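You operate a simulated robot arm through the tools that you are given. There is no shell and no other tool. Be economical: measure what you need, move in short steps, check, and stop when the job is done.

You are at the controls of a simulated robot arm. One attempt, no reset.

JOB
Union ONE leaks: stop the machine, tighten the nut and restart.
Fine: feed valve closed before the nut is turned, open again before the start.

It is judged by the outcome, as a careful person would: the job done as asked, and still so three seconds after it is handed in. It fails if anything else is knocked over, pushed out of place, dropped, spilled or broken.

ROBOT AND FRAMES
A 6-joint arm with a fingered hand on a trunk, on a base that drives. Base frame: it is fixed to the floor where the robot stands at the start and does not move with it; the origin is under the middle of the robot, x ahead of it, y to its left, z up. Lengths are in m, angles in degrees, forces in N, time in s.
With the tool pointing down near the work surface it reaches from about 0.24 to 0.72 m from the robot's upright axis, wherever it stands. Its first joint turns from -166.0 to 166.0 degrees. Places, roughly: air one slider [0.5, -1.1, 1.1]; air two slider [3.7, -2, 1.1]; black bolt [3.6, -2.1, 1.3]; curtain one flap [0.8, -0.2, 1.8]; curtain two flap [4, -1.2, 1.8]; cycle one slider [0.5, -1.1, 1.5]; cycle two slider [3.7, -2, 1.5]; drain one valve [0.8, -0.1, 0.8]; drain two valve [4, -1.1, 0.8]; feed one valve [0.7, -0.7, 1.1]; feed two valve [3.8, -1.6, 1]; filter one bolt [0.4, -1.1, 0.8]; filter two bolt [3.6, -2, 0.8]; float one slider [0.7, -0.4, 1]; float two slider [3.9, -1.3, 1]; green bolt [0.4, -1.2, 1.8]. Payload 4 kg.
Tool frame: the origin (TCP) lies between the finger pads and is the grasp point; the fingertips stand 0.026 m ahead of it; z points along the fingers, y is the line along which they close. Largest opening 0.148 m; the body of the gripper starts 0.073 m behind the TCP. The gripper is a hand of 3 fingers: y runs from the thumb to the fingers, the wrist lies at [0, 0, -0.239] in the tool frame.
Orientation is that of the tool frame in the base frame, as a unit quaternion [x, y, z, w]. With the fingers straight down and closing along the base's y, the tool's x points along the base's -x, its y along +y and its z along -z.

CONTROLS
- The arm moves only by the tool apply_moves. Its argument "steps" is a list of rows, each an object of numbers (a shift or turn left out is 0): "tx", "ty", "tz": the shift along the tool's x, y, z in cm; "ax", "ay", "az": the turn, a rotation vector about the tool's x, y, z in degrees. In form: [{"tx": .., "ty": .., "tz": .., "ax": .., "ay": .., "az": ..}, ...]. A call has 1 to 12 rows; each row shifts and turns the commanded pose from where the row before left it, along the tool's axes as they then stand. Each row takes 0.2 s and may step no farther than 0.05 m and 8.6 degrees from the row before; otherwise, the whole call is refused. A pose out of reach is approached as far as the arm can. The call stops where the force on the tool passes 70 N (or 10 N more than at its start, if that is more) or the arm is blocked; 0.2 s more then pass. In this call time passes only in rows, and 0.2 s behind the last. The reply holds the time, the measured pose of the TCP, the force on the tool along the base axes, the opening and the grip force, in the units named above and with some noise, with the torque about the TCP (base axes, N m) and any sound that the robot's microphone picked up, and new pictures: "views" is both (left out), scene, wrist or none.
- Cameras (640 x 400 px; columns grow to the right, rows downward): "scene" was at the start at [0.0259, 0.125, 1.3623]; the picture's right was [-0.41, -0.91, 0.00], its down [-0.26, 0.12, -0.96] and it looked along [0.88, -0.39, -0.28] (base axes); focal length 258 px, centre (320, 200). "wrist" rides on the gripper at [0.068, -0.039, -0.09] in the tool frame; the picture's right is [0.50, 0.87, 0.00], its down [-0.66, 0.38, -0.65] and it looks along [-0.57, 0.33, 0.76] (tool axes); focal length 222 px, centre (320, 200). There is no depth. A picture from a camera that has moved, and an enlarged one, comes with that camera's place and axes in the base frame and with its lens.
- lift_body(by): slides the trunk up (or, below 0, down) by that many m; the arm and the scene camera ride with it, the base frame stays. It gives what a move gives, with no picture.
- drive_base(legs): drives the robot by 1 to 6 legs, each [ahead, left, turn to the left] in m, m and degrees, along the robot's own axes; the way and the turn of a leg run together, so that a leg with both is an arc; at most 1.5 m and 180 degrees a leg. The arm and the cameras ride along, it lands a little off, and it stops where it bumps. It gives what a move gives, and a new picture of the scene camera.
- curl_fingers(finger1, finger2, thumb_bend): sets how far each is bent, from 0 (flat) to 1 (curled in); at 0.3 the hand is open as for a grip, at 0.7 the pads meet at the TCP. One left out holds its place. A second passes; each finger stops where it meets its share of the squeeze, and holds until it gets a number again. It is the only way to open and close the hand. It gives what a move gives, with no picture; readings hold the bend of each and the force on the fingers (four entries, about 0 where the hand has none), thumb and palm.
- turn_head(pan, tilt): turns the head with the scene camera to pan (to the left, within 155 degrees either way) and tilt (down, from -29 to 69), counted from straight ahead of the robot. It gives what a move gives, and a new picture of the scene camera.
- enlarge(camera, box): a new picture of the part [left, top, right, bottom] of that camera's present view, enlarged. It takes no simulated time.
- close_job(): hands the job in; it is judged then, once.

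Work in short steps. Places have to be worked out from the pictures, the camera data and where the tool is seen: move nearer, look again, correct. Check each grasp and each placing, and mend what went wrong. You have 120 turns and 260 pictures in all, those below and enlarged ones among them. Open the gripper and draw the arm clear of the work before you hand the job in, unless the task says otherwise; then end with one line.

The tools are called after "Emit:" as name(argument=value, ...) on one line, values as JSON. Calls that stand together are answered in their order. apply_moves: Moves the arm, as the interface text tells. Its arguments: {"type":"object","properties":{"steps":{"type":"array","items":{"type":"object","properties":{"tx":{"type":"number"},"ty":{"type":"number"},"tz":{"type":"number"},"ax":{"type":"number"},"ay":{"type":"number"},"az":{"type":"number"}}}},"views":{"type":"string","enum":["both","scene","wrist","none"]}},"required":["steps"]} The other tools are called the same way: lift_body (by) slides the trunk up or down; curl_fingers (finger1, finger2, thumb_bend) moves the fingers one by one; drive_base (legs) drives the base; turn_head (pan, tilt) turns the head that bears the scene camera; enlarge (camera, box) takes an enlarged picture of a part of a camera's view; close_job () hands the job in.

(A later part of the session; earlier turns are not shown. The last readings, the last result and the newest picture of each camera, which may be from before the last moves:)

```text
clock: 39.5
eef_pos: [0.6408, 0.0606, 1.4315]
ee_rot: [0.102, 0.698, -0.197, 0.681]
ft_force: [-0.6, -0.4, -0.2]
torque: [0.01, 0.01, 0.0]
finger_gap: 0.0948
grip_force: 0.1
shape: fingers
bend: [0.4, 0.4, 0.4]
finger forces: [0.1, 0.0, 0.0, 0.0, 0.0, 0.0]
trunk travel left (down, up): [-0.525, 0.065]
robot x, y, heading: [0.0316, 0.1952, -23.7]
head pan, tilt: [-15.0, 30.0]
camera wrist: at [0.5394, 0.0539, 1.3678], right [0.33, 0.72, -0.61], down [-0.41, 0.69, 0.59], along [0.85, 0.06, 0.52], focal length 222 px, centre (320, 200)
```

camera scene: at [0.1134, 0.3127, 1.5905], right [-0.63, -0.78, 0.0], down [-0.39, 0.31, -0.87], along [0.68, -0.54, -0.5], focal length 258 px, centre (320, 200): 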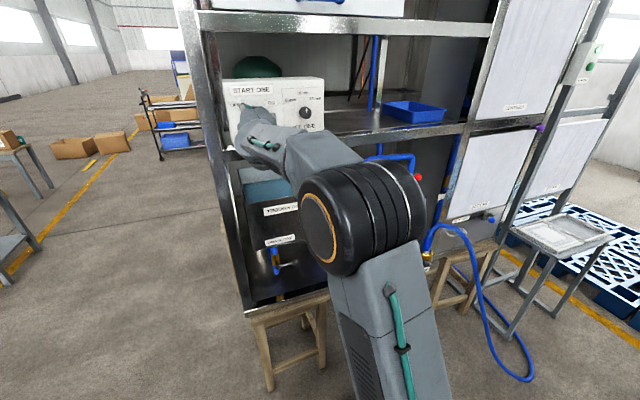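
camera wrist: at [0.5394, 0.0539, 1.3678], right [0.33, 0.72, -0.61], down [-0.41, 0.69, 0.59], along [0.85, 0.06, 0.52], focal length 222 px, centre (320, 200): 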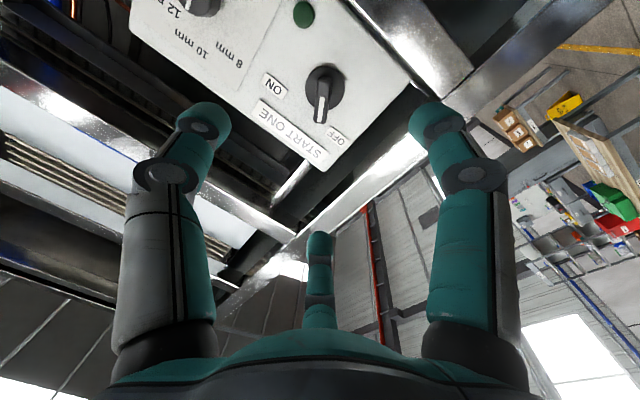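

Pointer is on OFF and the lamp is dark. Next the feed valve: I retract, lower the trunk and drive right.

Emit:
apply_moves(steps=[{"tz": -4}, {"tz": -4}], views="none")

Emit:
drive_base(legs=[[0, -0.55, 0]])

Emit:
lift_body(by=-0.25)

Emit:
turn_head(pan=-10, tilt=35)

Emit:
enlarge(camera="wrist", box=[0, 0, 640, 400])

```text
clock: 40.1
eef_pos: [0.5684, 0.0934, 1.4298]
ee_rot: [0.102, 0.697, -0.197, 0.682]
ft_force: [0.8, -0.4, 0.1]
torque: [-0.03, 0.01, -0.01]
finger_gap: 0.0947
grip_force: 0.1
shape: fingers
bend: [0.4, 0.4, 0.4]
finger forces: [0.0, 0.1, 0.1, 0.0, 0.1, 0.1]
trunk travel left (down, up): [-0.525, 0.065]
robot x, y, heading: [0.0364, 0.194, -23.8]
head pan, tilt: [-15.0, 30.0]
```

```text
clock: 43.2
eef_pos: [0.3537, -0.4015, 1.4304]
ee_rot: [0.099, 0.698, -0.194, 0.682]
ft_force: [0.2, 0.1, 0.5]
torque: [0.01, 0.02, -0.02]
finger_gap: 0.0945
grip_force: 0.0
shape: fingers
bend: [0.4, 0.4, 0.4]
finger forces: [0.1, 0.0, 0.0, 0.0, 0.1, 0.1]
trunk travel left (down, up): [-0.525, 0.065]
robot x, y, heading: [-0.1808, -0.304, -23.1]
head pan, tilt: [-15.0, 30.0]
camera scene: at [-0.104, -0.1846, 1.5906], right [-0.62, -0.78, 0.0], down [-0.39, 0.31, -0.87], along [0.68, -0.54, -0.5], focal length 258 px, centre (320, 200)
```

scene: 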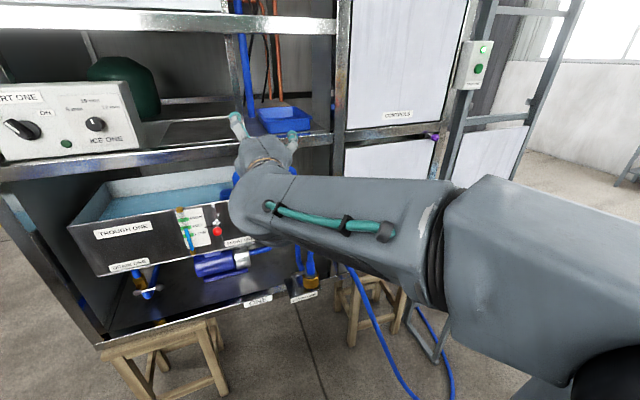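

```text
clock: 45.8
eef_pos: [0.354, -0.4007, 1.181]
ee_rot: [0.099, 0.698, -0.194, 0.682]
ft_force: [-0.8, -0.4, 0.4]
torque: [-0.02, -0.01, -0.03]
finger_gap: 0.0945
grip_force: 0.1
shape: fingers
bend: [0.4, 0.4, 0.4]
finger forces: [0.0, 0.0, 0.0, 0.0, 0.0, 0.0]
trunk travel left (down, up): [-0.275, 0.315]
robot x, y, heading: [-0.1826, -0.3002, -23.3]
head pan, tilt: [-15.0, 30.0]
```

```text
clock: 46.5
eef_pos: [0.3535, -0.4009, 1.1806]
ee_rot: [0.098, 0.698, -0.194, 0.682]
ft_force: [-0.3, 0.3, -0.5]
torque: [-0.02, -0.04, 0.01]
finger_gap: 0.0946
grip_force: 0.0
shape: fingers
bend: [0.4, 0.4, 0.4]
finger forces: [0.0, 0.0, 0.1, 0.1, 0.1, 0.1]
trunk travel left (down, up): [-0.275, 0.315]
robot x, y, heading: [-0.1849, -0.2998, -23.5]
head pan, tilt: [-10.0, 35.0]
camera scene: at [-0.1013, -0.1767, 1.3328], right [-0.55, -0.83, 0.0], down [-0.48, 0.32, -0.82], along [0.68, -0.45, -0.57], focal length 258 px, centre (320, 200)
```

scene: 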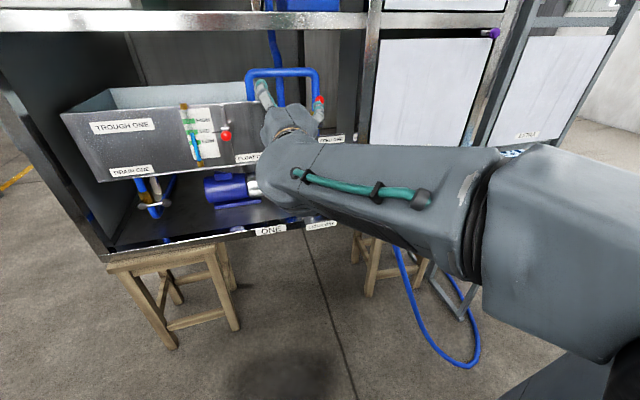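

```text
1.00 times, centred on (320, 200) of wrist (not enlarged: the box is as wide or as high as the picture)
camera zoom: at [0.2516, -0.4078, 1.1175], right [0.32, 0.72, -0.61], down [-0.41, 0.69, 0.59], along [0.85, 0.06, 0.52], focal length 222 px, centre (320, 200)
```

zoom: 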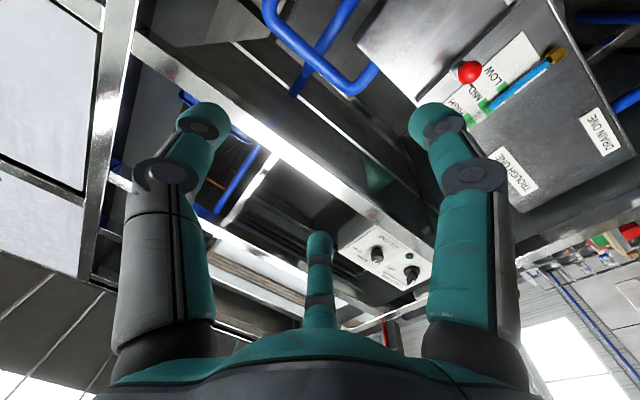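

I roll the hand 142° so the wrist camera sits above the tool and looks down-forward.

Emit:
apply_moves(steps=[{"az": -8}, {"az": -8}, {"az": -8}, {"az": -8}, {"az": -8}, {"az": -8}, {"az": -8}, {"az": -8}, {"az": -8}], views="none")

Emit:
apply_moves(steps=[{"az": -8}, {"az": -8}, {"az": -8}, {"az": -8}, {"az": -8}, {"az": -8}, {"az": -8}, {"az": -8}, {"az": -6}], views="both")

```text
clock: 48.5
eef_pos: [0.3537, -0.4, 1.18]
ee_rot: [-0.332, 0.623, -0.558, 0.437]
ft_force: [-0.2, -0.1, 0.1]
torque: [-0.02, 0.0, 0.02]
finger_gap: 0.0948
grip_force: 0.0
shape: fingers
bend: [0.4, 0.4, 0.4]
finger forces: [0.1, 0.0, 0.1, 0.0, 0.0, 0.1]
trunk travel left (down, up): [-0.275, 0.315]
robot x, y, heading: [-0.1866, -0.3056, -23.5]
head pan, tilt: [-10.0, 35.0]
```

```text
clock: 50.5
eef_pos: [0.3535, -0.3993, 1.1805]
ee_rot: [0.629, -0.319, 0.708, -0.038]
ft_force: [-0.3, -0.5, -0.5]
torque: [0.0, 0.0, -0.03]
finger_gap: 0.0946
grip_force: 0.0
shape: fingers
bend: [0.4, 0.4, 0.4]
finger forces: [0.0, 0.0, 0.0, 0.0, 0.1, 0.0]
trunk travel left (down, up): [-0.275, 0.315]
robot x, y, heading: [-0.184, -0.3007, -23.4]
head pan, tilt: [-10.0, 35.0]
camera scene: at [-0.1013, -0.1767, 1.3328], right [-0.55, -0.83, 0.0], down [-0.48, 0.32, -0.82], along [0.68, -0.45, -0.57], focal length 258 px, centre (320, 200)
camera wrist: at [0.2704, -0.3638, 1.2569], right [-0.41, -0.91, 0.0], down [-0.59, 0.26, -0.76], along [0.69, -0.31, -0.65], focal length 222 px, centre (320, 200)
```

scene: 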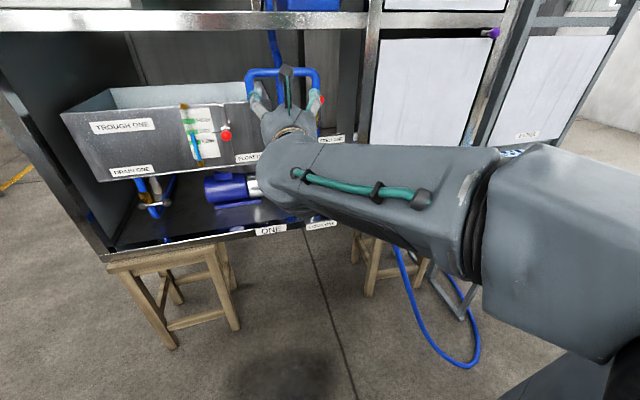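
wrist: 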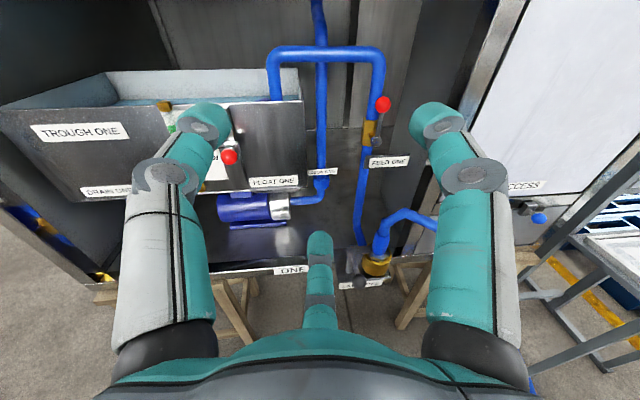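

Excellent view, upright and level with the rig. I enlarge the feed and union region.

Emit:
enlarge(camera="wrist", box=[230, 30, 470, 290])

```text
1.54 times, centred on (350, 160) of wrist
camera zoom: at [0.2704, -0.3638, 1.2569], right [-0.41, -0.91, 0.0], down [-0.59, 0.26, -0.76], along [0.69, -0.31, -0.65], focal length 342 px, centre (274, 262)
```

zoom: 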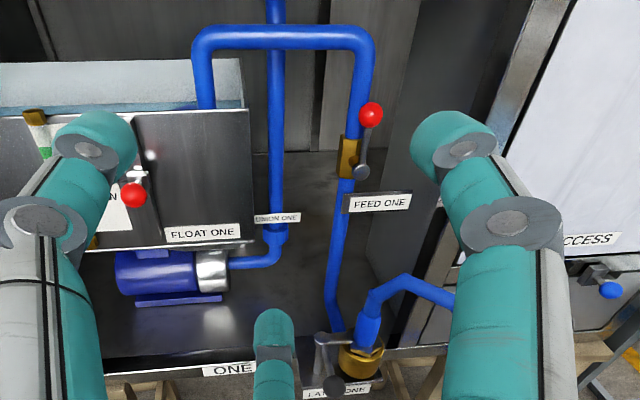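

Ball at about u 0.868, right 0.351, z 1.11 (rig axes), pivot 8.8 cm below it; lever along the pipe so open. I move in front of it, opening yawed 25° to the right.

Emit:
apply_moves(steps=[{"tx": -0.4, "ty": 3.2}, {"tx": -0.4, "ty": 3.2}, {"tx": -0.4, "ty": 3.2, "tz": 2}, {"tz": 4}, {"tz": 4, "ax": -5.4, "ay": 3.1}, {"ax": -5.4, "ay": 3.1, "tz": 2}, {"ax": -5.4, "ay": 3.1}, {"ax": -5.4, "ay": 3.1}], views="both")

```text
clock: 52.3
eef_pos: [0.4327, -0.5123, 1.1271]
ee_rot: [0.544, -0.451, 0.699, 0.114]
ft_force: [-0.3, -0.6, 0.3]
torque: [0.0, 0.0, -0.01]
finger_gap: 0.0948
grip_force: 0.1
shape: fingers
bend: [0.4, 0.4, 0.4]
finger forces: [0.0, 0.0, 0.0, 0.0, 0.0, 0.0]
out of reach, approached as far as the arm can: row 3, 4
trunk travel left (down, up): [-0.275, 0.315]
robot x, y, heading: [-0.1796, -0.3015, -23.6]
head pan, tilt: [-10.0, 35.0]
camera scene: at [-0.1014, -0.1768, 1.3328], right [-0.55, -0.83, 0.0], down [-0.48, 0.32, -0.82], along [0.68, -0.45, -0.57], focal length 258 px, centre (320, 200)
camera wrist: at [0.3735, -0.4447, 1.2047], right [-0.75, -0.66, -0.01], down [-0.43, 0.49, -0.76], along [0.5, -0.57, -0.65], focal length 222 px, centre (320, 200)
```

scene: 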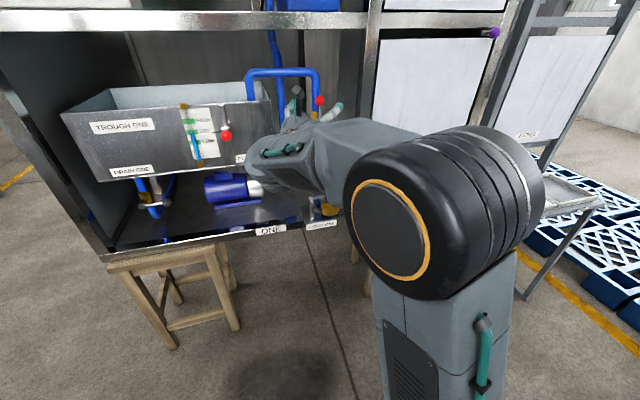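
wrist: 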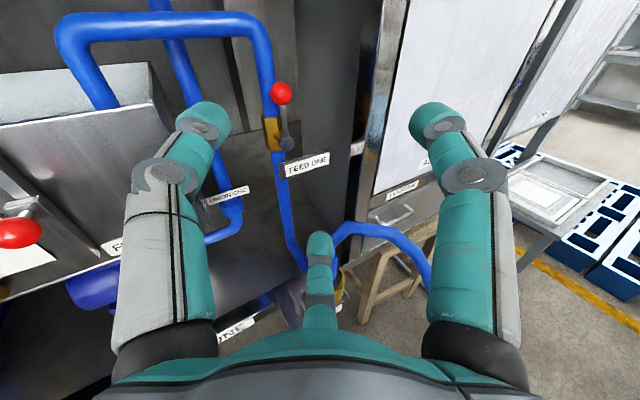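

Ball now measured at u 0.874, right 0.352, z 1.11 — consistent. I advance to 9 cm in front of it.

Emit:
apply_moves(steps=[{"tx": -0.9, "ty": -0.86, "tz": 3.6}, {"tx": -0.9, "ty": -0.86, "tz": 3.6}, {"tx": -0.9, "ty": -0.86, "tz": 3.6}, {"tx": -0.9, "ty": -0.86, "tz": 3.6}, {"tx": -0.9, "ty": -0.86, "tz": 3.6}], views="both")

```text
clock: 53.5
eef_pos: [0.598, -0.6088, 1.1118]
ee_rot: [0.544, -0.45, 0.699, 0.115]
ft_force: [-0.3, 0.0, 0.0]
torque: [0.05, 0.01, 0.02]
finger_gap: 0.0949
grip_force: 0.0
shape: fingers
bend: [0.4, 0.4, 0.4]
finger forces: [0.0, 0.0, 0.0, 0.0, 0.0, 0.0]
trunk travel left (down, up): [-0.275, 0.315]
robot x, y, heading: [-0.1848, -0.3028, -23.4]
head pan, tilt: [-10.0, 35.0]
camera scene: at [-0.1015, -0.1766, 1.3328], right [-0.55, -0.83, 0.0], down [-0.48, 0.32, -0.82], along [0.68, -0.45, -0.57], focal length 258 px, centre (320, 200)
camera wrist: at [0.5371, -0.5408, 1.1884], right [-0.75, -0.66, -0.01], down [-0.43, 0.49, -0.76], along [0.5, -0.57, -0.65], focal length 222 px, centre (320, 200)
```

scene: 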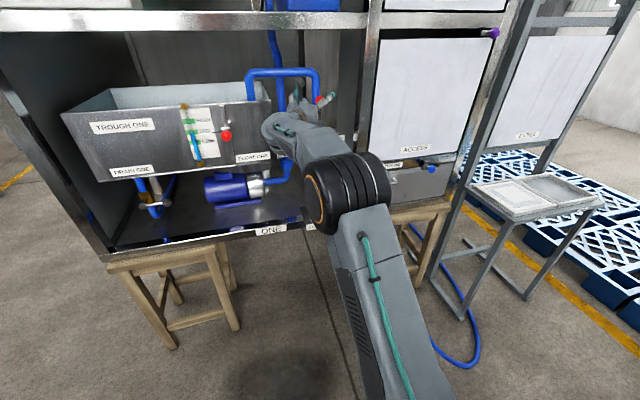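
wrist: 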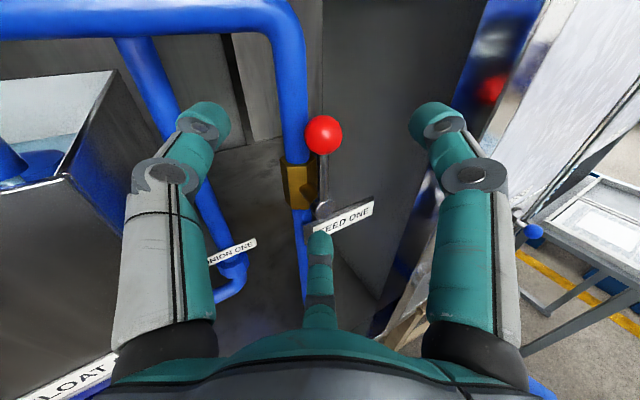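

Ball is dead ahead. I roll the hand 60° so the lever falls between the two lower fingers, and advance 6.5 cm.

Emit:
apply_moves(steps=[{"az": 7.5}, {"az": 7.5}, {"az": 7.5}, {"az": 7.5}, {"az": 7.5}, {"az": 7.5}, {"az": 7.5}, {"az": 7.5}, {"tz": 2.2}, {"tz": 2.2}, {"tz": 2.1}], views="both")

```text
clock: 55.9
eef_pos: [0.6395, -0.6579, 1.1118]
ee_rot: [0.247, -0.662, 0.662, -0.251]
ft_force: [0.4, 0.5, 0.2]
torque: [0.03, -0.01, 0.01]
finger_gap: 0.0949
grip_force: 0.1
shape: fingers
bend: [0.4, 0.4, 0.4]
finger forces: [0.0, 0.0, 0.1, 0.0, 0.0, 0.0]
trunk travel left (down, up): [-0.275, 0.315]
robot x, y, heading: [-0.1814, -0.3022, -23.4]
head pan, tilt: [-10.0, 35.0]
camera scene: at [-0.1013, -0.1766, 1.3328], right [-0.55, -0.83, 0.0], down [-0.48, 0.32, -0.82], along [0.68, -0.45, -0.57], focal length 258 px, centre (320, 200)
camera wrist: at [0.5288, -0.6345, 1.1484], right [-0.37, -0.33, -0.87], down [0.07, 0.92, -0.38], along [0.93, -0.2, -0.32], focal length 222 px, centre (320, 200)
```

scene: 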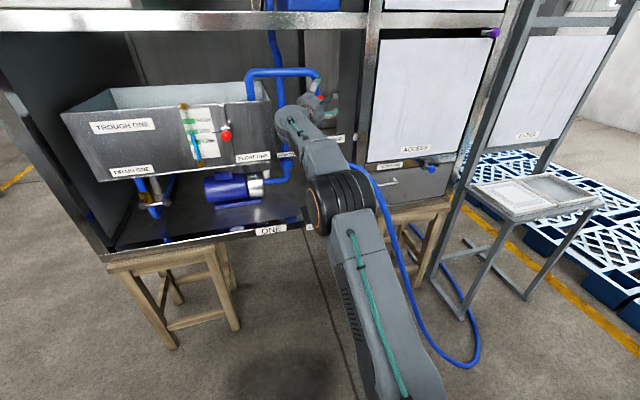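
wrist: 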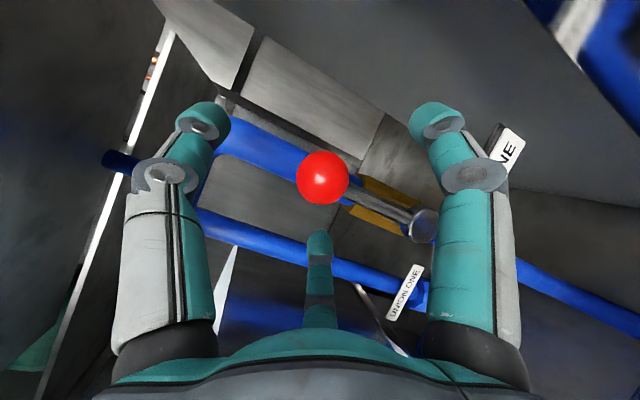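

Ball is centred about 2.5 cm ahead of the TCP. I close the fingers around it.

Emit:
curl_fingers(finger1=0.58, finger2=0.58, thumb_bend=0.58)

Emit:
enlarge(camera="wrist", box=[160, 60, 480, 260])

```text
clock: 56.9
eef_pos: [0.6388, -0.6572, 1.1103]
ee_rot: [0.247, -0.662, 0.662, -0.251]
ft_force: [0.0, -0.6, -0.7]
torque: [0.03, -0.02, 0.01]
finger_gap: 0.04
grip_force: 0.0
shape: fingers
bend: [0.57, 0.57, 0.57]
finger forces: [0.0, 0.0, 0.0, 0.1, 0.0, 0.1]
trunk travel left (down, up): [-0.275, 0.315]
robot x, y, heading: [-0.1832, -0.2993, -23.2]
head pan, tilt: [-10.0, 35.0]
```

```text
2.00 times, centred on (320, 160) of wrist
camera zoom: at [0.5287, -0.6345, 1.1486], right [-0.37, -0.33, -0.87], down [0.07, 0.92, -0.38], along [0.93, -0.2, -0.32], focal length 444 px, centre (320, 280)
```

zoom: 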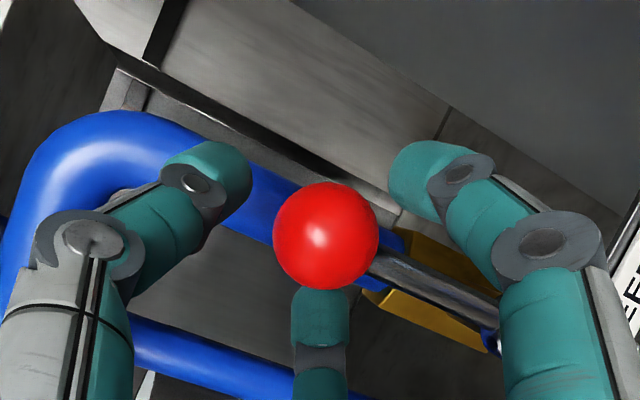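

The ball is caged. I go 0.8 cm deeper and start the arc to the right (clockwise), first half.

Emit:
apply_moves(steps=[{"tz": 0.8}, {"tx": 1.041, "ty": 0.075, "tz": 0.486, "az": 7.5}, {"tx": 1.043, "ty": 0.089, "tz": 0.478, "az": 7.5}, {"tx": 1.05, "ty": 0.102, "tz": 0.461, "az": 7.5}, {"tx": 1.059, "ty": 0.112, "tz": 0.437, "az": 7.5}, {"tx": 1.071, "ty": 0.12, "tz": 0.405, "az": 7.5}, {"tx": 1.084, "ty": 0.125, "tz": 0.366, "az": 7.5}], views="wrist")

```text
clock: 58.5
eef_pos: [0.6235, -0.7153, 1.0831]
ee_rot: [0.022, 0.707, -0.515, 0.484]
ft_force: [12.4, 23.5, -7.5]
torque: [-0.67, 0.35, 0.12]
finger_gap: 0.0396
grip_force: 12.4
shape: fingers
bend: [0.57, 0.44, 0.57]
finger forces: [0.0, 25.2, 0.0, 0.0, 0.0, 0.1]
trunk travel left (down, up): [-0.275, 0.315]
robot x, y, heading: [-0.1827, -0.3039, -23.4]
head pan, tilt: [-10.0, 35.0]
camera wrist: at [0.507, -0.6979, 1.062], right [0.19, 0.17, -0.97], down [0.11, 0.97, 0.2], along [0.97, -0.15, 0.17], focal length 222 px, centre (320, 200)
```

wrist: 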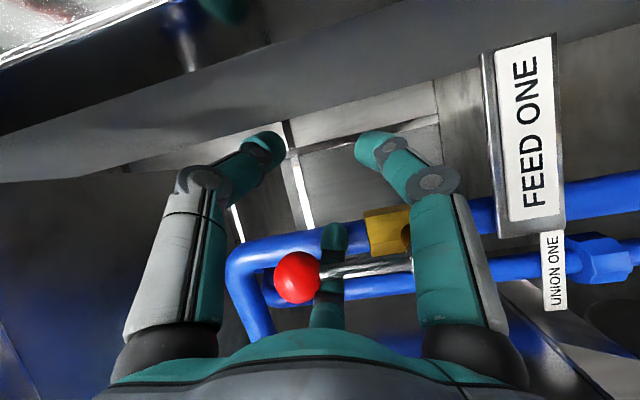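

The lever did not move right – finger 2 was just pushed back with 25 N, so that is its stop side. I reverse the path and will try the left.

Emit:
apply_moves(steps=[{"tx": -1.091, "ty": 0.018, "tz": -0.366, "az": -7.5}, {"tx": -1.077, "ty": 0.021, "tz": -0.405, "az": -7.5}, {"tx": -1.064, "ty": 0.027, "tz": -0.437, "az": -7.5}, {"tx": -1.054, "ty": 0.036, "tz": -0.461, "az": -7.5}, {"tx": -1.045, "ty": 0.048, "tz": -0.478, "az": -7.5}, {"tx": -1.042, "ty": 0.062, "tz": -0.486, "az": -7.5}], views="wrist")

```text
clock: 59.9
eef_pos: [0.6442, -0.665, 1.1113]
ee_rot: [0.247, -0.662, 0.662, -0.25]
ft_force: [1.1, -0.4, 0.4]
torque: [0.0, -0.01, -0.01]
finger_gap: 0.0398
grip_force: 0.1
shape: fingers
bend: [0.57, 0.57, 0.57]
finger forces: [0.0, 0.0, 0.0, 0.0, 0.1, 0.0]
trunk travel left (down, up): [-0.275, 0.315]
robot x, y, heading: [-0.1836, -0.3024, -23.1]
head pan, tilt: [-10.0, 35.0]
camera wrist: at [0.5337, -0.6402, 1.1491], right [-0.37, -0.33, -0.87], down [0.07, 0.92, -0.38], along [0.93, -0.2, -0.32], focal length 222 px, centre (320, 200)
```

wrist: 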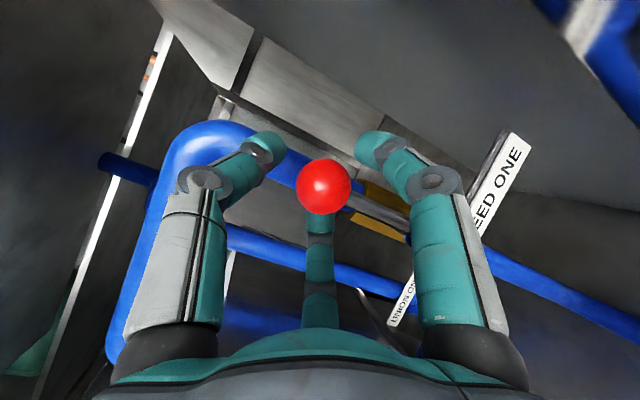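

Caged again. I run the mirrored arc to the left, first half.

Emit:
apply_moves(steps=[{"tx": -1.041, "ty": 0.075, "tz": -0.486, "az": -7.5}, {"tx": -1.043, "ty": 0.089, "tz": -0.478, "az": -7.5}, {"tx": -1.05, "ty": 0.102, "tz": -0.461, "az": -7.5}, {"tx": -1.059, "ty": 0.112, "tz": -0.437, "az": -7.5}, {"tx": -1.071, "ty": 0.12, "tz": -0.405, "az": -7.5}, {"tx": -1.084, "ty": 0.125, "tz": -0.366, "az": -7.5}], views="wrist")

```text
clock: 61.3
eef_pos: [0.6676, -0.6068, 1.0857]
ee_rot: [0.481, -0.517, 0.708, 0.023]
ft_force: [-3.9, -2.6, 0.1]
torque: [0.02, -0.03, -0.12]
finger_gap: 0.0489
grip_force: 2.1
shape: fingers
bend: [0.52, 0.57, 0.57]
finger forces: [4.0, 0.0, 0.1, 0.0, 0.1, 0.0]
trunk travel left (down, up): [-0.275, 0.315]
robot x, y, heading: [-0.1823, -0.3007, -23.2]
head pan, tilt: [-10.0, 35.0]
camera wrist: at [0.5934, -0.552, 1.1603], right [-0.73, -0.64, -0.26], down [-0.28, 0.62, -0.73], along [0.63, -0.46, -0.63], focal length 222 px, centre (320, 200)
```

wrist: 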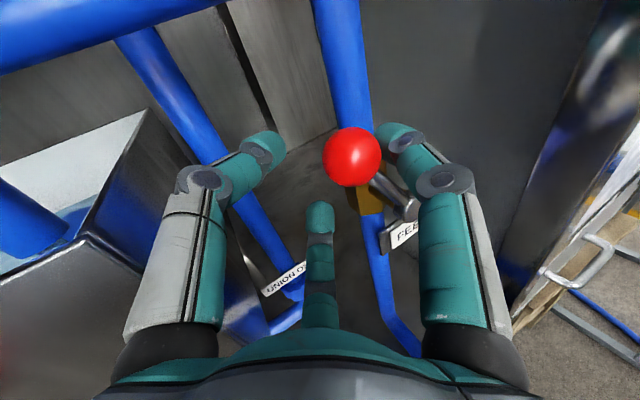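

The lever turns left easily. I continue the second half.

Emit:
apply_moves(steps=[{"tx": -1.098, "ty": 0.126, "tz": -0.321, "az": -7.5}, {"tx": -1.112, "ty": 0.123, "tz": -0.271, "az": -7.5}, {"tx": -1.125, "ty": 0.117, "tz": -0.215, "az": -7.5}, {"tx": -1.135, "ty": 0.108, "tz": -0.157, "az": -7.5}, {"tx": -1.143, "ty": 0.096, "tz": -0.095, "az": -7.5}, {"tx": -1.148, "ty": 0.083, "tz": -0.032, "az": -7.5}], views="wrist")

```text
clock: 62.7
eef_pos: [0.6703, -0.5831, 1.0175]
ee_rot: [0.642, -0.291, 0.647, 0.29]
ft_force: [1.3, -2.6, 4.0]
torque: [0.01, 0.08, 0.03]
finger_gap: 0.0461
grip_force: 2.1
shape: fingers
bend: [0.53, 0.57, 0.57]
finger forces: [4.1, 0.0, 0.1, 0.0, 0.0, 0.0]
out of reach, approached as far as the arm can: row 6
trunk travel left (down, up): [-0.275, 0.315]
robot x, y, heading: [-0.1861, -0.3034, -23.8]
head pan, tilt: [-10.0, 35.0]
camera wrist: at [0.6388, -0.4898, 1.0832], right [-0.65, -0.57, 0.5], down [-0.71, 0.24, -0.66], along [0.26, -0.78, -0.56], focal length 222 px, centre (320, 200)
```

wrist: 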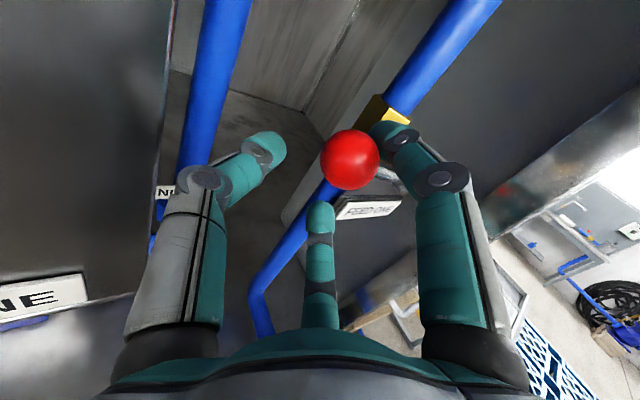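

Lever nearly horizontal; the ball lags the cage slightly. I push down about 1.6 cm more to reach the stop.

Emit:
apply_moves(steps=[{"tx": -0.8}, {"tx": -0.8}, {"tx": -0.6}], views="both")

```text
clock: 63.5
eef_pos: [0.6688, -0.5832, 0.9957]
ee_rot: [0.642, -0.294, 0.646, 0.292]
ft_force: [0.5, -1.7, 9.7]
torque: [-0.15, -0.02, 0.02]
finger_gap: 0.0526
grip_force: 4.9
shape: fingers
bend: [0.49, 0.57, 0.57]
finger forces: [8.9, 0.0, 0.0, 0.0, 0.0, 0.1]
trunk travel left (down, up): [-0.275, 0.315]
robot x, y, heading: [-0.1847, -0.2996, -23.3]
head pan, tilt: [-10.0, 35.0]
camera scene: at [-0.1022, -0.1765, 1.3329], right [-0.55, -0.83, 0.0], down [-0.48, 0.32, -0.82], along [0.68, -0.45, -0.57], focal length 258 px, centre (320, 200)
camera wrist: at [0.6386, -0.4903, 1.0634], right [-0.66, -0.57, 0.49], down [-0.71, 0.24, -0.66], along [0.26, -0.78, -0.57], focal length 222 px, centre (320, 200)
```

scene: 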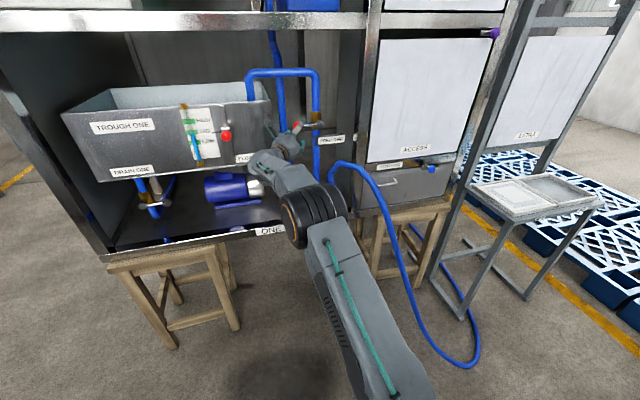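
wrist: 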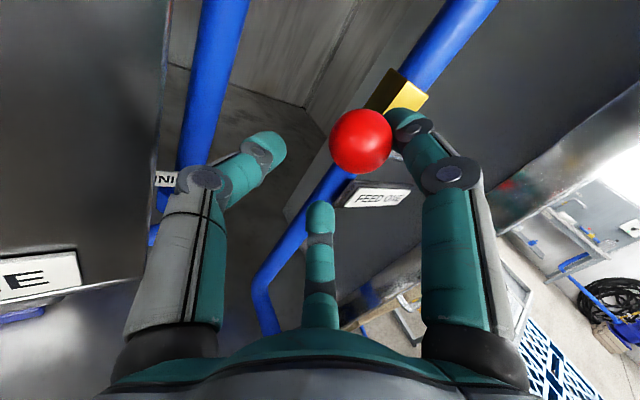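

Emit:
enlarge(camera="scene", box=[220, 60, 380, 180])

```text
3.33 times, centred on (300, 120) of scene
camera zoom: at [-0.1022, -0.1765, 1.3329], right [-0.55, -0.83, 0.0], down [-0.48, 0.32, -0.82], along [0.68, -0.45, -0.57], focal length 859 px, centre (387, 467)
```

zoom: 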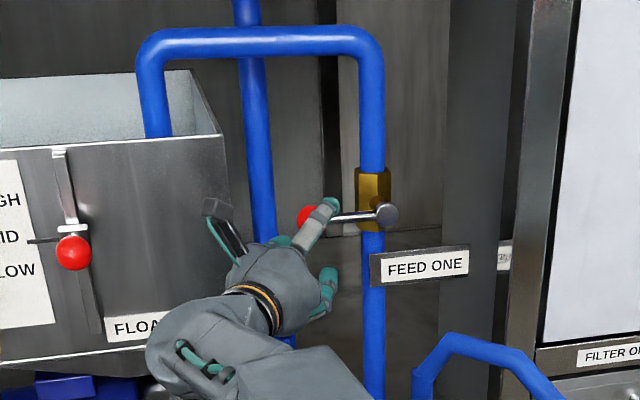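

Lever horizontal: feed closed. I open the hand and retreat.

Emit:
curl_fingers(finger1=0.35, finger2=0.4, thumb_bend=0.4)

Emit:
apply_moves(steps=[{"tz": -3}, {"tz": -4}, {"tz": -4}, {"tz": -4}, {"tz": -2}], views="wrist")

```text
clock: 64.5
eef_pos: [0.6703, -0.5868, 0.9956]
ee_rot: [0.643, -0.294, 0.645, 0.291]
ft_force: [-2.4, -2.8, -1.4]
torque: [-0.09, 0.04, 0.05]
finger_gap: 0.1008
grip_force: 2.0
shape: fingers
bend: [0.35, 0.4, 0.41]
finger forces: [0.0, 0.0, 0.1, 0.1, 4.2, 0.1]
trunk travel left (down, up): [-0.275, 0.315]
robot x, y, heading: [-0.1848, -0.3042, -23.6]
head pan, tilt: [-10.0, 35.0]
```

```text
clock: 65.7
eef_pos: [0.559, -0.4565, 0.9959]
ee_rot: [0.643, -0.293, 0.645, 0.291]
ft_force: [0.2, 0.2, 0.2]
torque: [0.01, 0.02, -0.05]
finger_gap: 0.1029
grip_force: 0.0
shape: fingers
bend: [0.35, 0.4, 0.4]
finger forces: [0.0, 0.1, 0.0, 0.0, 0.0, 0.0]
trunk travel left (down, up): [-0.275, 0.315]
robot x, y, heading: [-0.1839, -0.3016, -23.5]
head pan, tilt: [-10.0, 35.0]
camera wrist: at [0.5281, -0.3619, 1.0618], right [-0.66, -0.57, 0.5], down [-0.71, 0.24, -0.66], along [0.25, -0.78, -0.57], focal length 222 px, centre (320, 200)
```

wrist: 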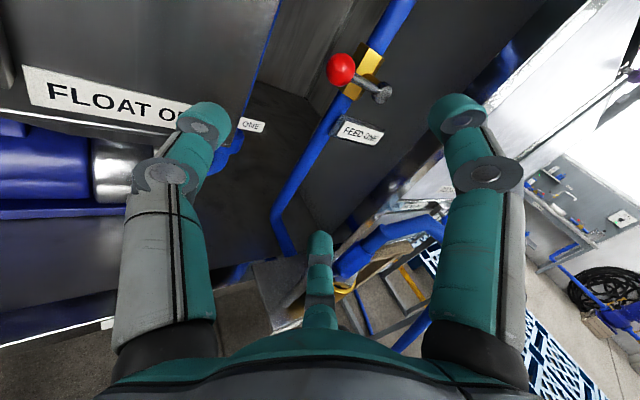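

The lever stays closed. I straighten the yaw, roll the camera upright, and lower to the union's height in front of the rig.

Emit:
apply_moves(steps=[{"tz": -3.5, "ax": 8.3}, {"tz": -2, "ax": 8.3}, {"ax": 8.3}, {"az": 7.5}, {"az": 7.5}, {"az": 7.5}, {"az": 7.5}], views="none")

Emit:
lift_body(by=-0.12)

Emit:
enlarge(camera="wrist", box=[0, 0, 640, 400])

Emit:
enlarge(camera="scene", box=[180, 50, 420, 250])

```text
clock: 67.3
eef_pos: [0.5187, -0.4155, 0.9939]
ee_rot: [0.628, -0.322, 0.707, -0.04]
ft_force: [0.1, 0.3, 0.1]
torque: [0.01, 0.01, -0.01]
finger_gap: 0.1031
grip_force: 0.1
shape: fingers
bend: [0.35, 0.4, 0.4]
finger forces: [0.1, 0.0, 0.0, 0.0, 0.0, 0.0]
trunk travel left (down, up): [-0.275, 0.315]
robot x, y, heading: [-0.182, -0.3003, -23.5]
head pan, tilt: [-10.0, 35.0]
```

```text
clock: 68.8
eef_pos: [0.521, -0.4159, 0.875]
ee_rot: [0.628, -0.322, 0.707, -0.037]
ft_force: [0.1, 1.2, -0.6]
torque: [0.03, -0.02, 0.04]
finger_gap: 0.1029
grip_force: 0.0
shape: fingers
bend: [0.35, 0.4, 0.4]
finger forces: [0.0, 0.0, 0.0, 0.1, 0.1, 0.0]
trunk travel left (down, up): [-0.155, 0.435]
robot x, y, heading: [-0.1845, -0.3025, -23.5]
head pan, tilt: [-10.0, 35.0]
```

```text
1.00 times, centred on (320, 200) of wrist (not enlarged: the box is as wide or as high as the picture)
camera zoom: at [0.437, -0.3797, 0.9512], right [-0.41, -0.91, 0.0], down [-0.59, 0.27, -0.76], along [0.69, -0.31, -0.65], focal length 222 px, centre (320, 200)
```

zoom: 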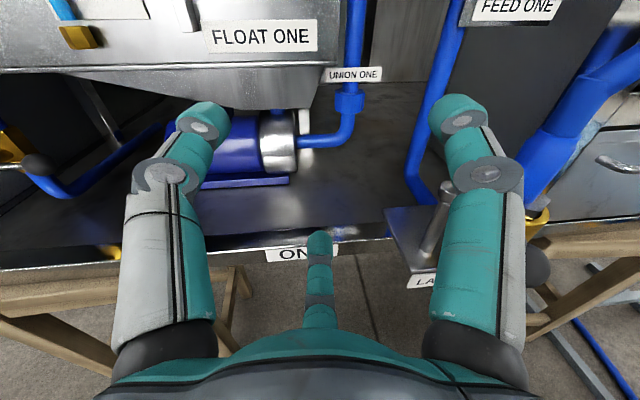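

```text
2.00 times, centred on (300, 150) of scene
camera zoom: at [-0.1012, -0.1767, 1.2128], right [-0.55, -0.83, 0.0], down [-0.48, 0.32, -0.82], along [0.68, -0.45, -0.57], focal length 515 px, centre (360, 300)
```

zoom: 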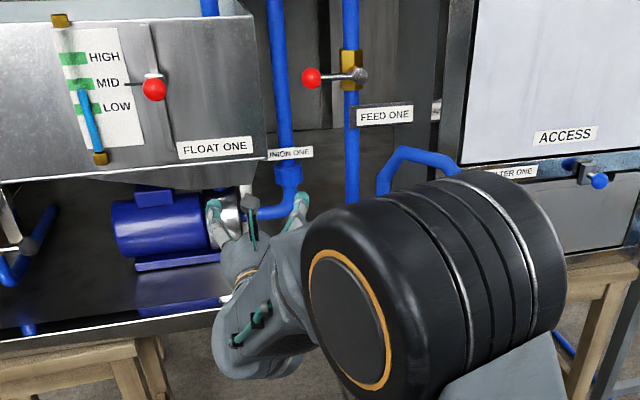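

Emit:
enlarge(camera="wrist", box=[290, 50, 420, 150])

```text
4.00 times, centred on (355, 100) of wrist
camera zoom: at [0.437, -0.3797, 0.9512], right [-0.41, -0.91, 0.0], down [-0.59, 0.27, -0.76], along [0.69, -0.31, -0.65], focal length 888 px, centre (180, 600)
```

zoom: 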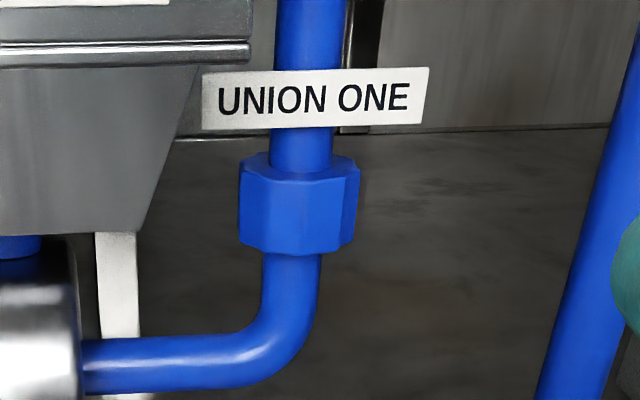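

The nut is a ~6 cm faceted collar (u≈1.03, right≈0.228, z≈0.815) with its label just above. I want a two-finger pinch left/right with the thumb curled away; I test the thumb curl in free air.

Emit:
curl_fingers(finger1=0.45, finger2=0.45, thumb_bend=1.0)

Emit:
enlarge(camera="wrist", box=[0, 0, 640, 400])

Emit:
enlarge(camera="scene", box=[260, 120, 360, 220])

```text
clock: 69.8
eef_pos: [0.5208, -0.4153, 0.8762]
ee_rot: [0.629, -0.321, 0.708, -0.039]
ft_force: [-0.5, 0.1, 0.1]
torque: [0.02, -0.03, 0.0]
finger_gap: 0.0542
grip_force: 0.1
shape: fingers
bend: [0.45, 0.45, 1.0]
finger forces: [0.1, 0.0, 0.1, 0.0, 0.0, 0.1]
trunk travel left (down, up): [-0.155, 0.435]
robot x, y, heading: [-0.1827, -0.2992, -23.3]
head pan, tilt: [-10.0, 35.0]
```

```text
1.00 times, centred on (320, 200) of wrist (not enlarged: the box is as wide or as high as the picture)
camera zoom: at [0.437, -0.3796, 0.9511], right [-0.41, -0.91, 0.0], down [-0.59, 0.27, -0.76], along [0.69, -0.31, -0.65], focal length 222 px, centre (320, 200)
```

zoom: 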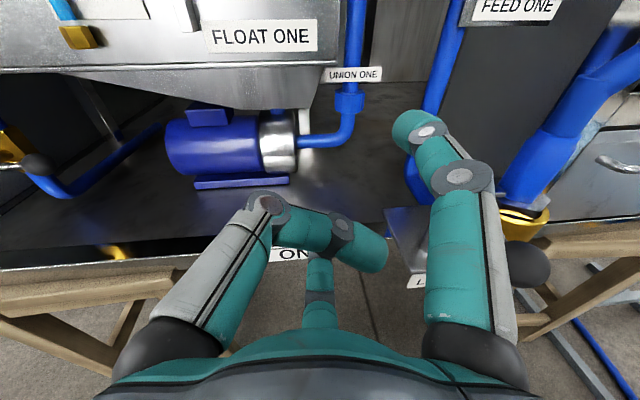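

```text
4.00 times, centred on (310, 170) of scene
camera zoom: at [-0.1012, -0.1767, 1.2128], right [-0.55, -0.83, 0.0], down [-0.48, 0.32, -0.82], along [0.68, -0.45, -0.57], focal length 1031 px, centre (360, 320)
```

zoom: 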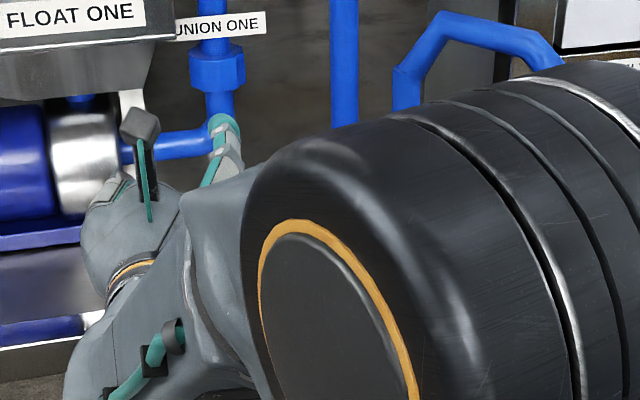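

Curled finger occupies the space behind the TCP, leaving room for a thumb/finger-1 pinch with finger 2 curled below. The nut is over 1 m from the axis, so I first check floor clearance for driving closer.

Emit:
turn_head(pan=0, tilt=65)

Emit:
turn_head(pan=35, tilt=60)

```text
clock: 70.7
eef_pos: [0.5199, -0.4161, 0.8747]
ee_rot: [0.628, -0.321, 0.707, -0.04]
ft_force: [0.5, -0.4, -0.6]
torque: [0.02, 0.02, -0.02]
finger_gap: 0.0544
grip_force: 0.1
shape: fingers
bend: [0.45, 0.45, 1.0]
finger forces: [0.0, 0.0, 0.1, 0.0, 0.0, 0.0]
trunk travel left (down, up): [-0.155, 0.435]
robot x, y, heading: [-0.1846, -0.3017, -23.4]
head pan, tilt: [0.0, 65.0]
camera scene: at [-0.119, -0.1524, 1.173], right [-0.4, -0.92, 0.0], down [-0.83, 0.36, -0.42], along [0.39, -0.17, -0.91], focal length 258 px, centre (320, 200)
```

scene: 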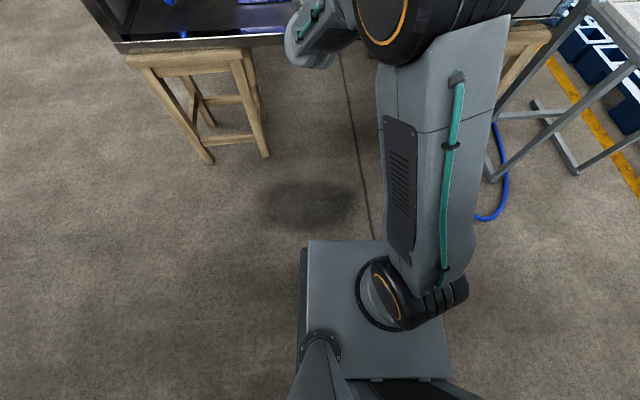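

```text
clock: 71.7
eef_pos: [0.5199, -0.4165, 0.8751]
ee_rot: [0.629, -0.321, 0.708, -0.039]
ft_force: [0.5, -0.4, -0.5]
torque: [0.01, -0.01, -0.01]
finger_gap: 0.0544
grip_force: 0.1
shape: fingers
bend: [0.45, 0.45, 1.0]
finger forces: [0.0, 0.0, 0.0, 0.1, 0.0, 0.0]
trunk travel left (down, up): [-0.155, 0.435]
robot x, y, heading: [-0.1825, -0.2995, -23.4]
head pan, tilt: [35.0, 60.0]
camera scene: at [-0.1095, -0.1149, 1.1785], right [0.2, -0.98, 0.0], down [-0.85, -0.17, -0.5], along [0.49, 0.1, -0.87], focal length 258 px, centre (320, 200)
```

scene: 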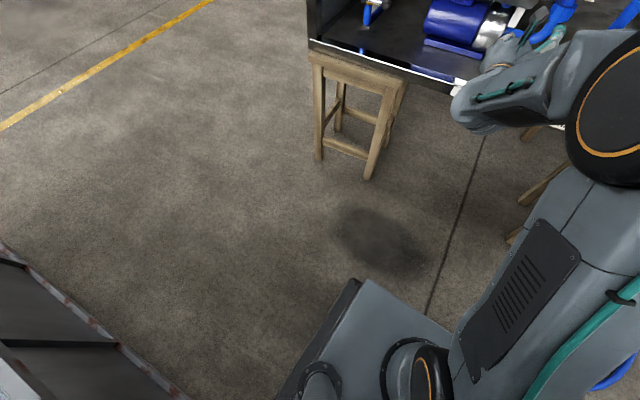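

Plenty of floor room ahead (base front u≈0.2, stool legs u≈0.72). I pitch the tool 20° down, shift right in line with the nut, then drive 0.2 m forward.

Emit:
apply_moves(steps=[{"tx": 1, "ty": 1.7, "tz": -2, "ax": -3.33, "ay": -5.77}, {"tx": 1, "ty": 1.7, "tz": -2, "ax": -3.33, "ay": -5.77}, {"tx": 1.1, "ty": 1.9, "tz": -1, "ax": -3.33, "ay": -5.77}], views="none")

Emit:
curl_fingers(finger1=0.4, finger2=1.0, thumb_bend=0.4)

Emit:
drive_base(legs=[[0.2, 0, 0]])

Emit:
enlarge(camera="wrist", box=[0, 0, 640, 400])

```text
clock: 72.5
eef_pos: [0.4498, -0.4513, 0.8774]
ee_rot: [0.729, -0.371, 0.574, -0.032]
ft_force: [0.6, 0.5, 0.3]
torque: [-0.05, -0.01, -0.04]
finger_gap: 0.0544
grip_force: 0.0
shape: fingers
bend: [0.45, 0.45, 1.0]
finger forces: [0.0, 0.0, 0.0, 0.0, 0.0, 0.1]
trunk travel left (down, up): [-0.155, 0.435]
robot x, y, heading: [-0.1851, -0.2983, -23.3]
head pan, tilt: [35.0, 60.0]
```

```text
clock: 73.5
eef_pos: [0.4503, -0.4518, 0.8786]
ee_rot: [0.729, -0.372, 0.574, -0.032]
ft_force: [-1.4, 0.2, -0.3]
torque: [-0.01, -0.01, 0.02]
finger_gap: 0.0947
grip_force: 0.0
shape: fingers
bend: [0.4, 1.0, 0.4]
finger forces: [0.0, 0.1, 0.0, 0.1, 0.0, 0.0]
trunk travel left (down, up): [-0.155, 0.435]
robot x, y, heading: [-0.1861, -0.299, -23.4]
head pan, tilt: [35.0, 60.0]
```

```text
clock: 75.1
eef_pos: [0.6322, -0.5302, 0.8803]
ee_rot: [0.729, -0.372, 0.574, -0.032]
ft_force: [0.1, -0.2, 0.7]
torque: [-0.01, -0.01, 0.0]
finger_gap: 0.0945
grip_force: 0.1
shape: fingers
bend: [0.4, 1.0, 0.4]
finger forces: [0.0, 0.1, 0.1, 0.0, 0.1, 0.1]
trunk travel left (down, up): [-0.155, 0.435]
robot x, y, heading: [0.001, -0.3822, -23.5]
head pan, tilt: [35.0, 60.0]
camera scene: at [0.0729, -0.1937, 1.1785], right [0.2, -0.98, 0.0], down [-0.85, -0.17, -0.5], along [0.49, 0.1, -0.87], focal length 258 px, centre (320, 200)
```

scene: 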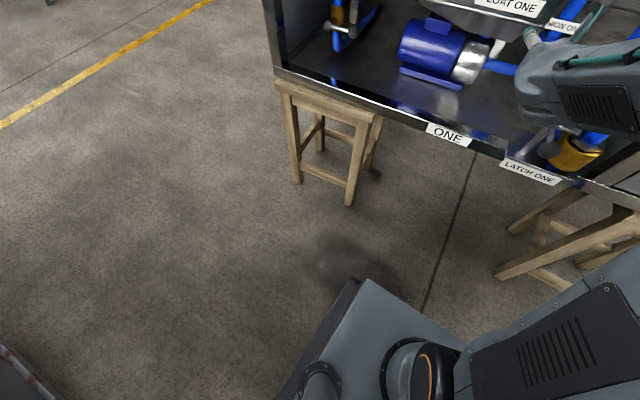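

```text
1.00 times, centred on (320, 200) of wrist (not enlarged: the box is as wide or as high as the picture)
camera zoom: at [0.5783, -0.5068, 0.9815], right [-0.41, -0.91, 0.0], down [-0.8, 0.35, -0.49], along [0.45, -0.2, -0.87], focal length 222 px, centre (320, 200)
```

zoom: 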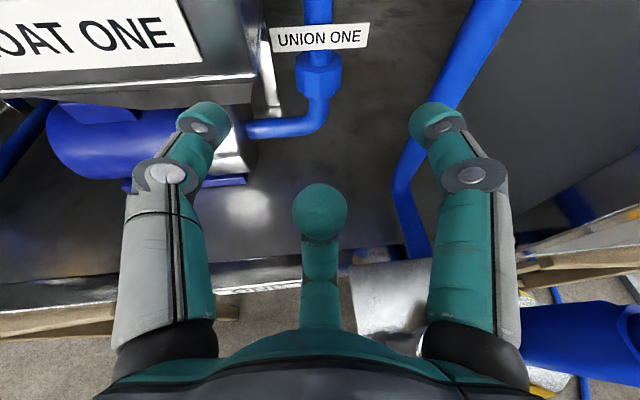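

Measured: nut at u 1.027, right 0.227, z 0.809; label just above it; feed pipe to the right at 0.30+, trough hopper to the left at 0.16. I flatten pitch to 10° and enter to a pre-grasp 9 cm short.

Emit:
apply_moves(steps=[{"ax": 2.5, "ay": 4.33}, {"ax": 2.5, "ay": 4.33}, {"tx": -1.47, "ty": 0.85, "tz": 4.4}, {"tx": -1.47, "ty": 0.85, "tz": 4.4}, {"tx": -1.47, "ty": 0.85, "tz": 4.4}], views="wrist")

Emit:
turn_head(pan=-5, tilt=35)

```text
clock: 76.3
eef_pos: [0.7483, -0.5741, 0.8113]
ee_rot: [0.681, -0.351, 0.642, -0.032]
ft_force: [-0.5, -0.1, -0.5]
torque: [-0.01, 0.02, -0.06]
finger_gap: 0.0938
grip_force: 0.5
shape: fingers
bend: [0.4, 1.0, 0.4]
finger forces: [0.0, 0.0, 0.0, 0.0, 1.3, 0.0]
out of reach, approached as far as the arm can: row 5
trunk travel left (down, up): [-0.155, 0.435]
robot x, y, heading: [0.0012, -0.3816, -23.3]
head pan, tilt: [35.0, 60.0]
camera wrist: at [0.68, -0.5426, 0.9027], right [-0.41, -0.91, 0.0], down [-0.71, 0.32, -0.63], along [0.58, -0.26, -0.78], focal length 222 px, centre (320, 200)
```

wrist: 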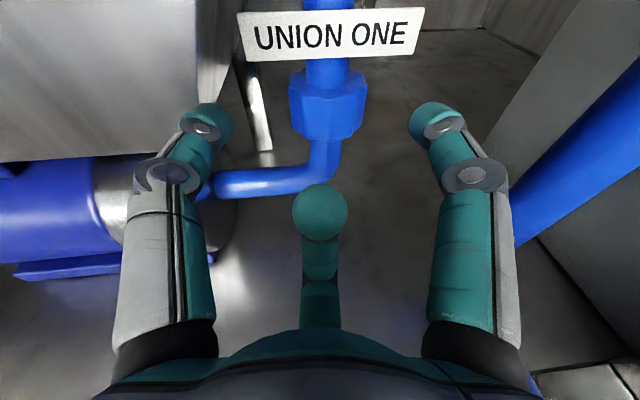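

```text
clock: 77.4
eef_pos: [0.7492, -0.5731, 0.81]
ee_rot: [0.681, -0.35, 0.642, -0.033]
ft_force: [-0.2, -1.1, -0.4]
torque: [0.0, 0.03, -0.07]
finger_gap: 0.0937
grip_force: 0.4
shape: fingers
bend: [0.4, 1.0, 0.4]
finger forces: [0.0, 0.0, 0.0, 0.1, 1.2, 0.0]
trunk travel left (down, up): [-0.155, 0.435]
robot x, y, heading: [-0.0025, -0.3846, -23.3]
head pan, tilt: [-5.0, 35.0]
camera scene: at [0.0853, -0.249, 1.2127], right [-0.47, -0.88, 0.0], down [-0.51, 0.27, -0.82], along [0.72, -0.39, -0.57], focal length 258 px, centre (320, 200)
```

scene: 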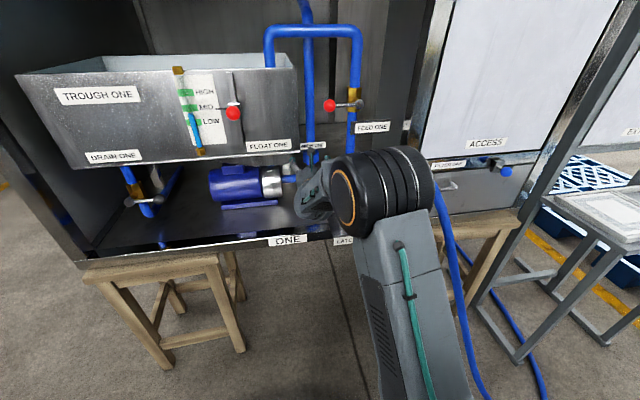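

The nut sits 6 mm right of the tool axis, and the thumb grazes something on the left. I tuck the thumb slightly, shift right 1 cm and advance.

Emit:
curl_fingers(finger1=0.4, thumb_bend=0.46)

Emit:
apply_moves(steps=[{"tx": 0.5, "ty": 0.87}, {"tx": -0.15, "ty": 0.09, "tz": 2}, {"tx": -0.15, "ty": 0.09, "tz": 2}, {"tx": -0.15, "ty": 0.09, "tz": 2}], views="wrist")

```text
clock: 78.4
eef_pos: [0.7485, -0.5741, 0.8101]
ee_rot: [0.681, -0.35, 0.642, -0.032]
ft_force: [-0.4, 0.1, -0.1]
torque: [-0.03, -0.01, 0.02]
finger_gap: 0.0853
grip_force: 0.1
shape: fingers
bend: [0.4, 1.0, 0.46]
finger forces: [0.1, 0.1, 0.1, 0.0, 0.0, 0.1]
trunk travel left (down, up): [-0.155, 0.435]
robot x, y, heading: [-0.0012, -0.3813, -23.5]
head pan, tilt: [-5.0, 35.0]
```

```text
clock: 79.4
eef_pos: [0.8007, -0.6014, 0.8002]
ee_rot: [0.681, -0.348, 0.643, -0.035]
ft_force: [-0.5, -0.2, 0.0]
torque: [-0.01, 0.01, -0.01]
finger_gap: 0.0852
grip_force: 0.0
shape: fingers
bend: [0.4, 1.0, 0.46]
finger forces: [0.0, 0.1, 0.1, 0.1, 0.1, 0.0]
out of reach, approached as far as the arm can: row 1
trunk travel left (down, up): [-0.155, 0.435]
robot x, y, heading: [-0.0013, -0.3808, -23.6]
head pan, tilt: [-5.0, 35.0]
camera wrist: at [0.732, -0.5712, 0.8919], right [-0.41, -0.91, 0.0], down [-0.71, 0.32, -0.63], along [0.58, -0.26, -0.77], focal length 222 px, centre (320, 200)
```

wrist: 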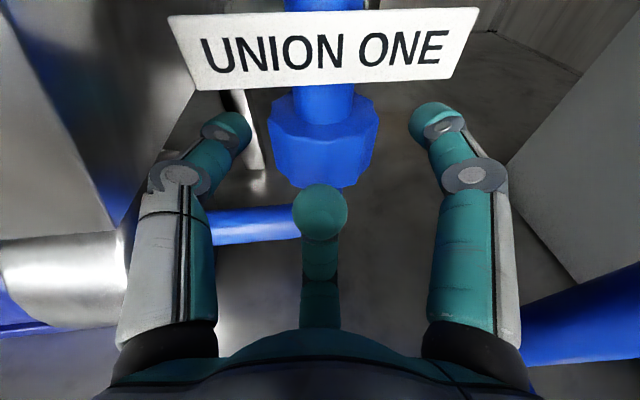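

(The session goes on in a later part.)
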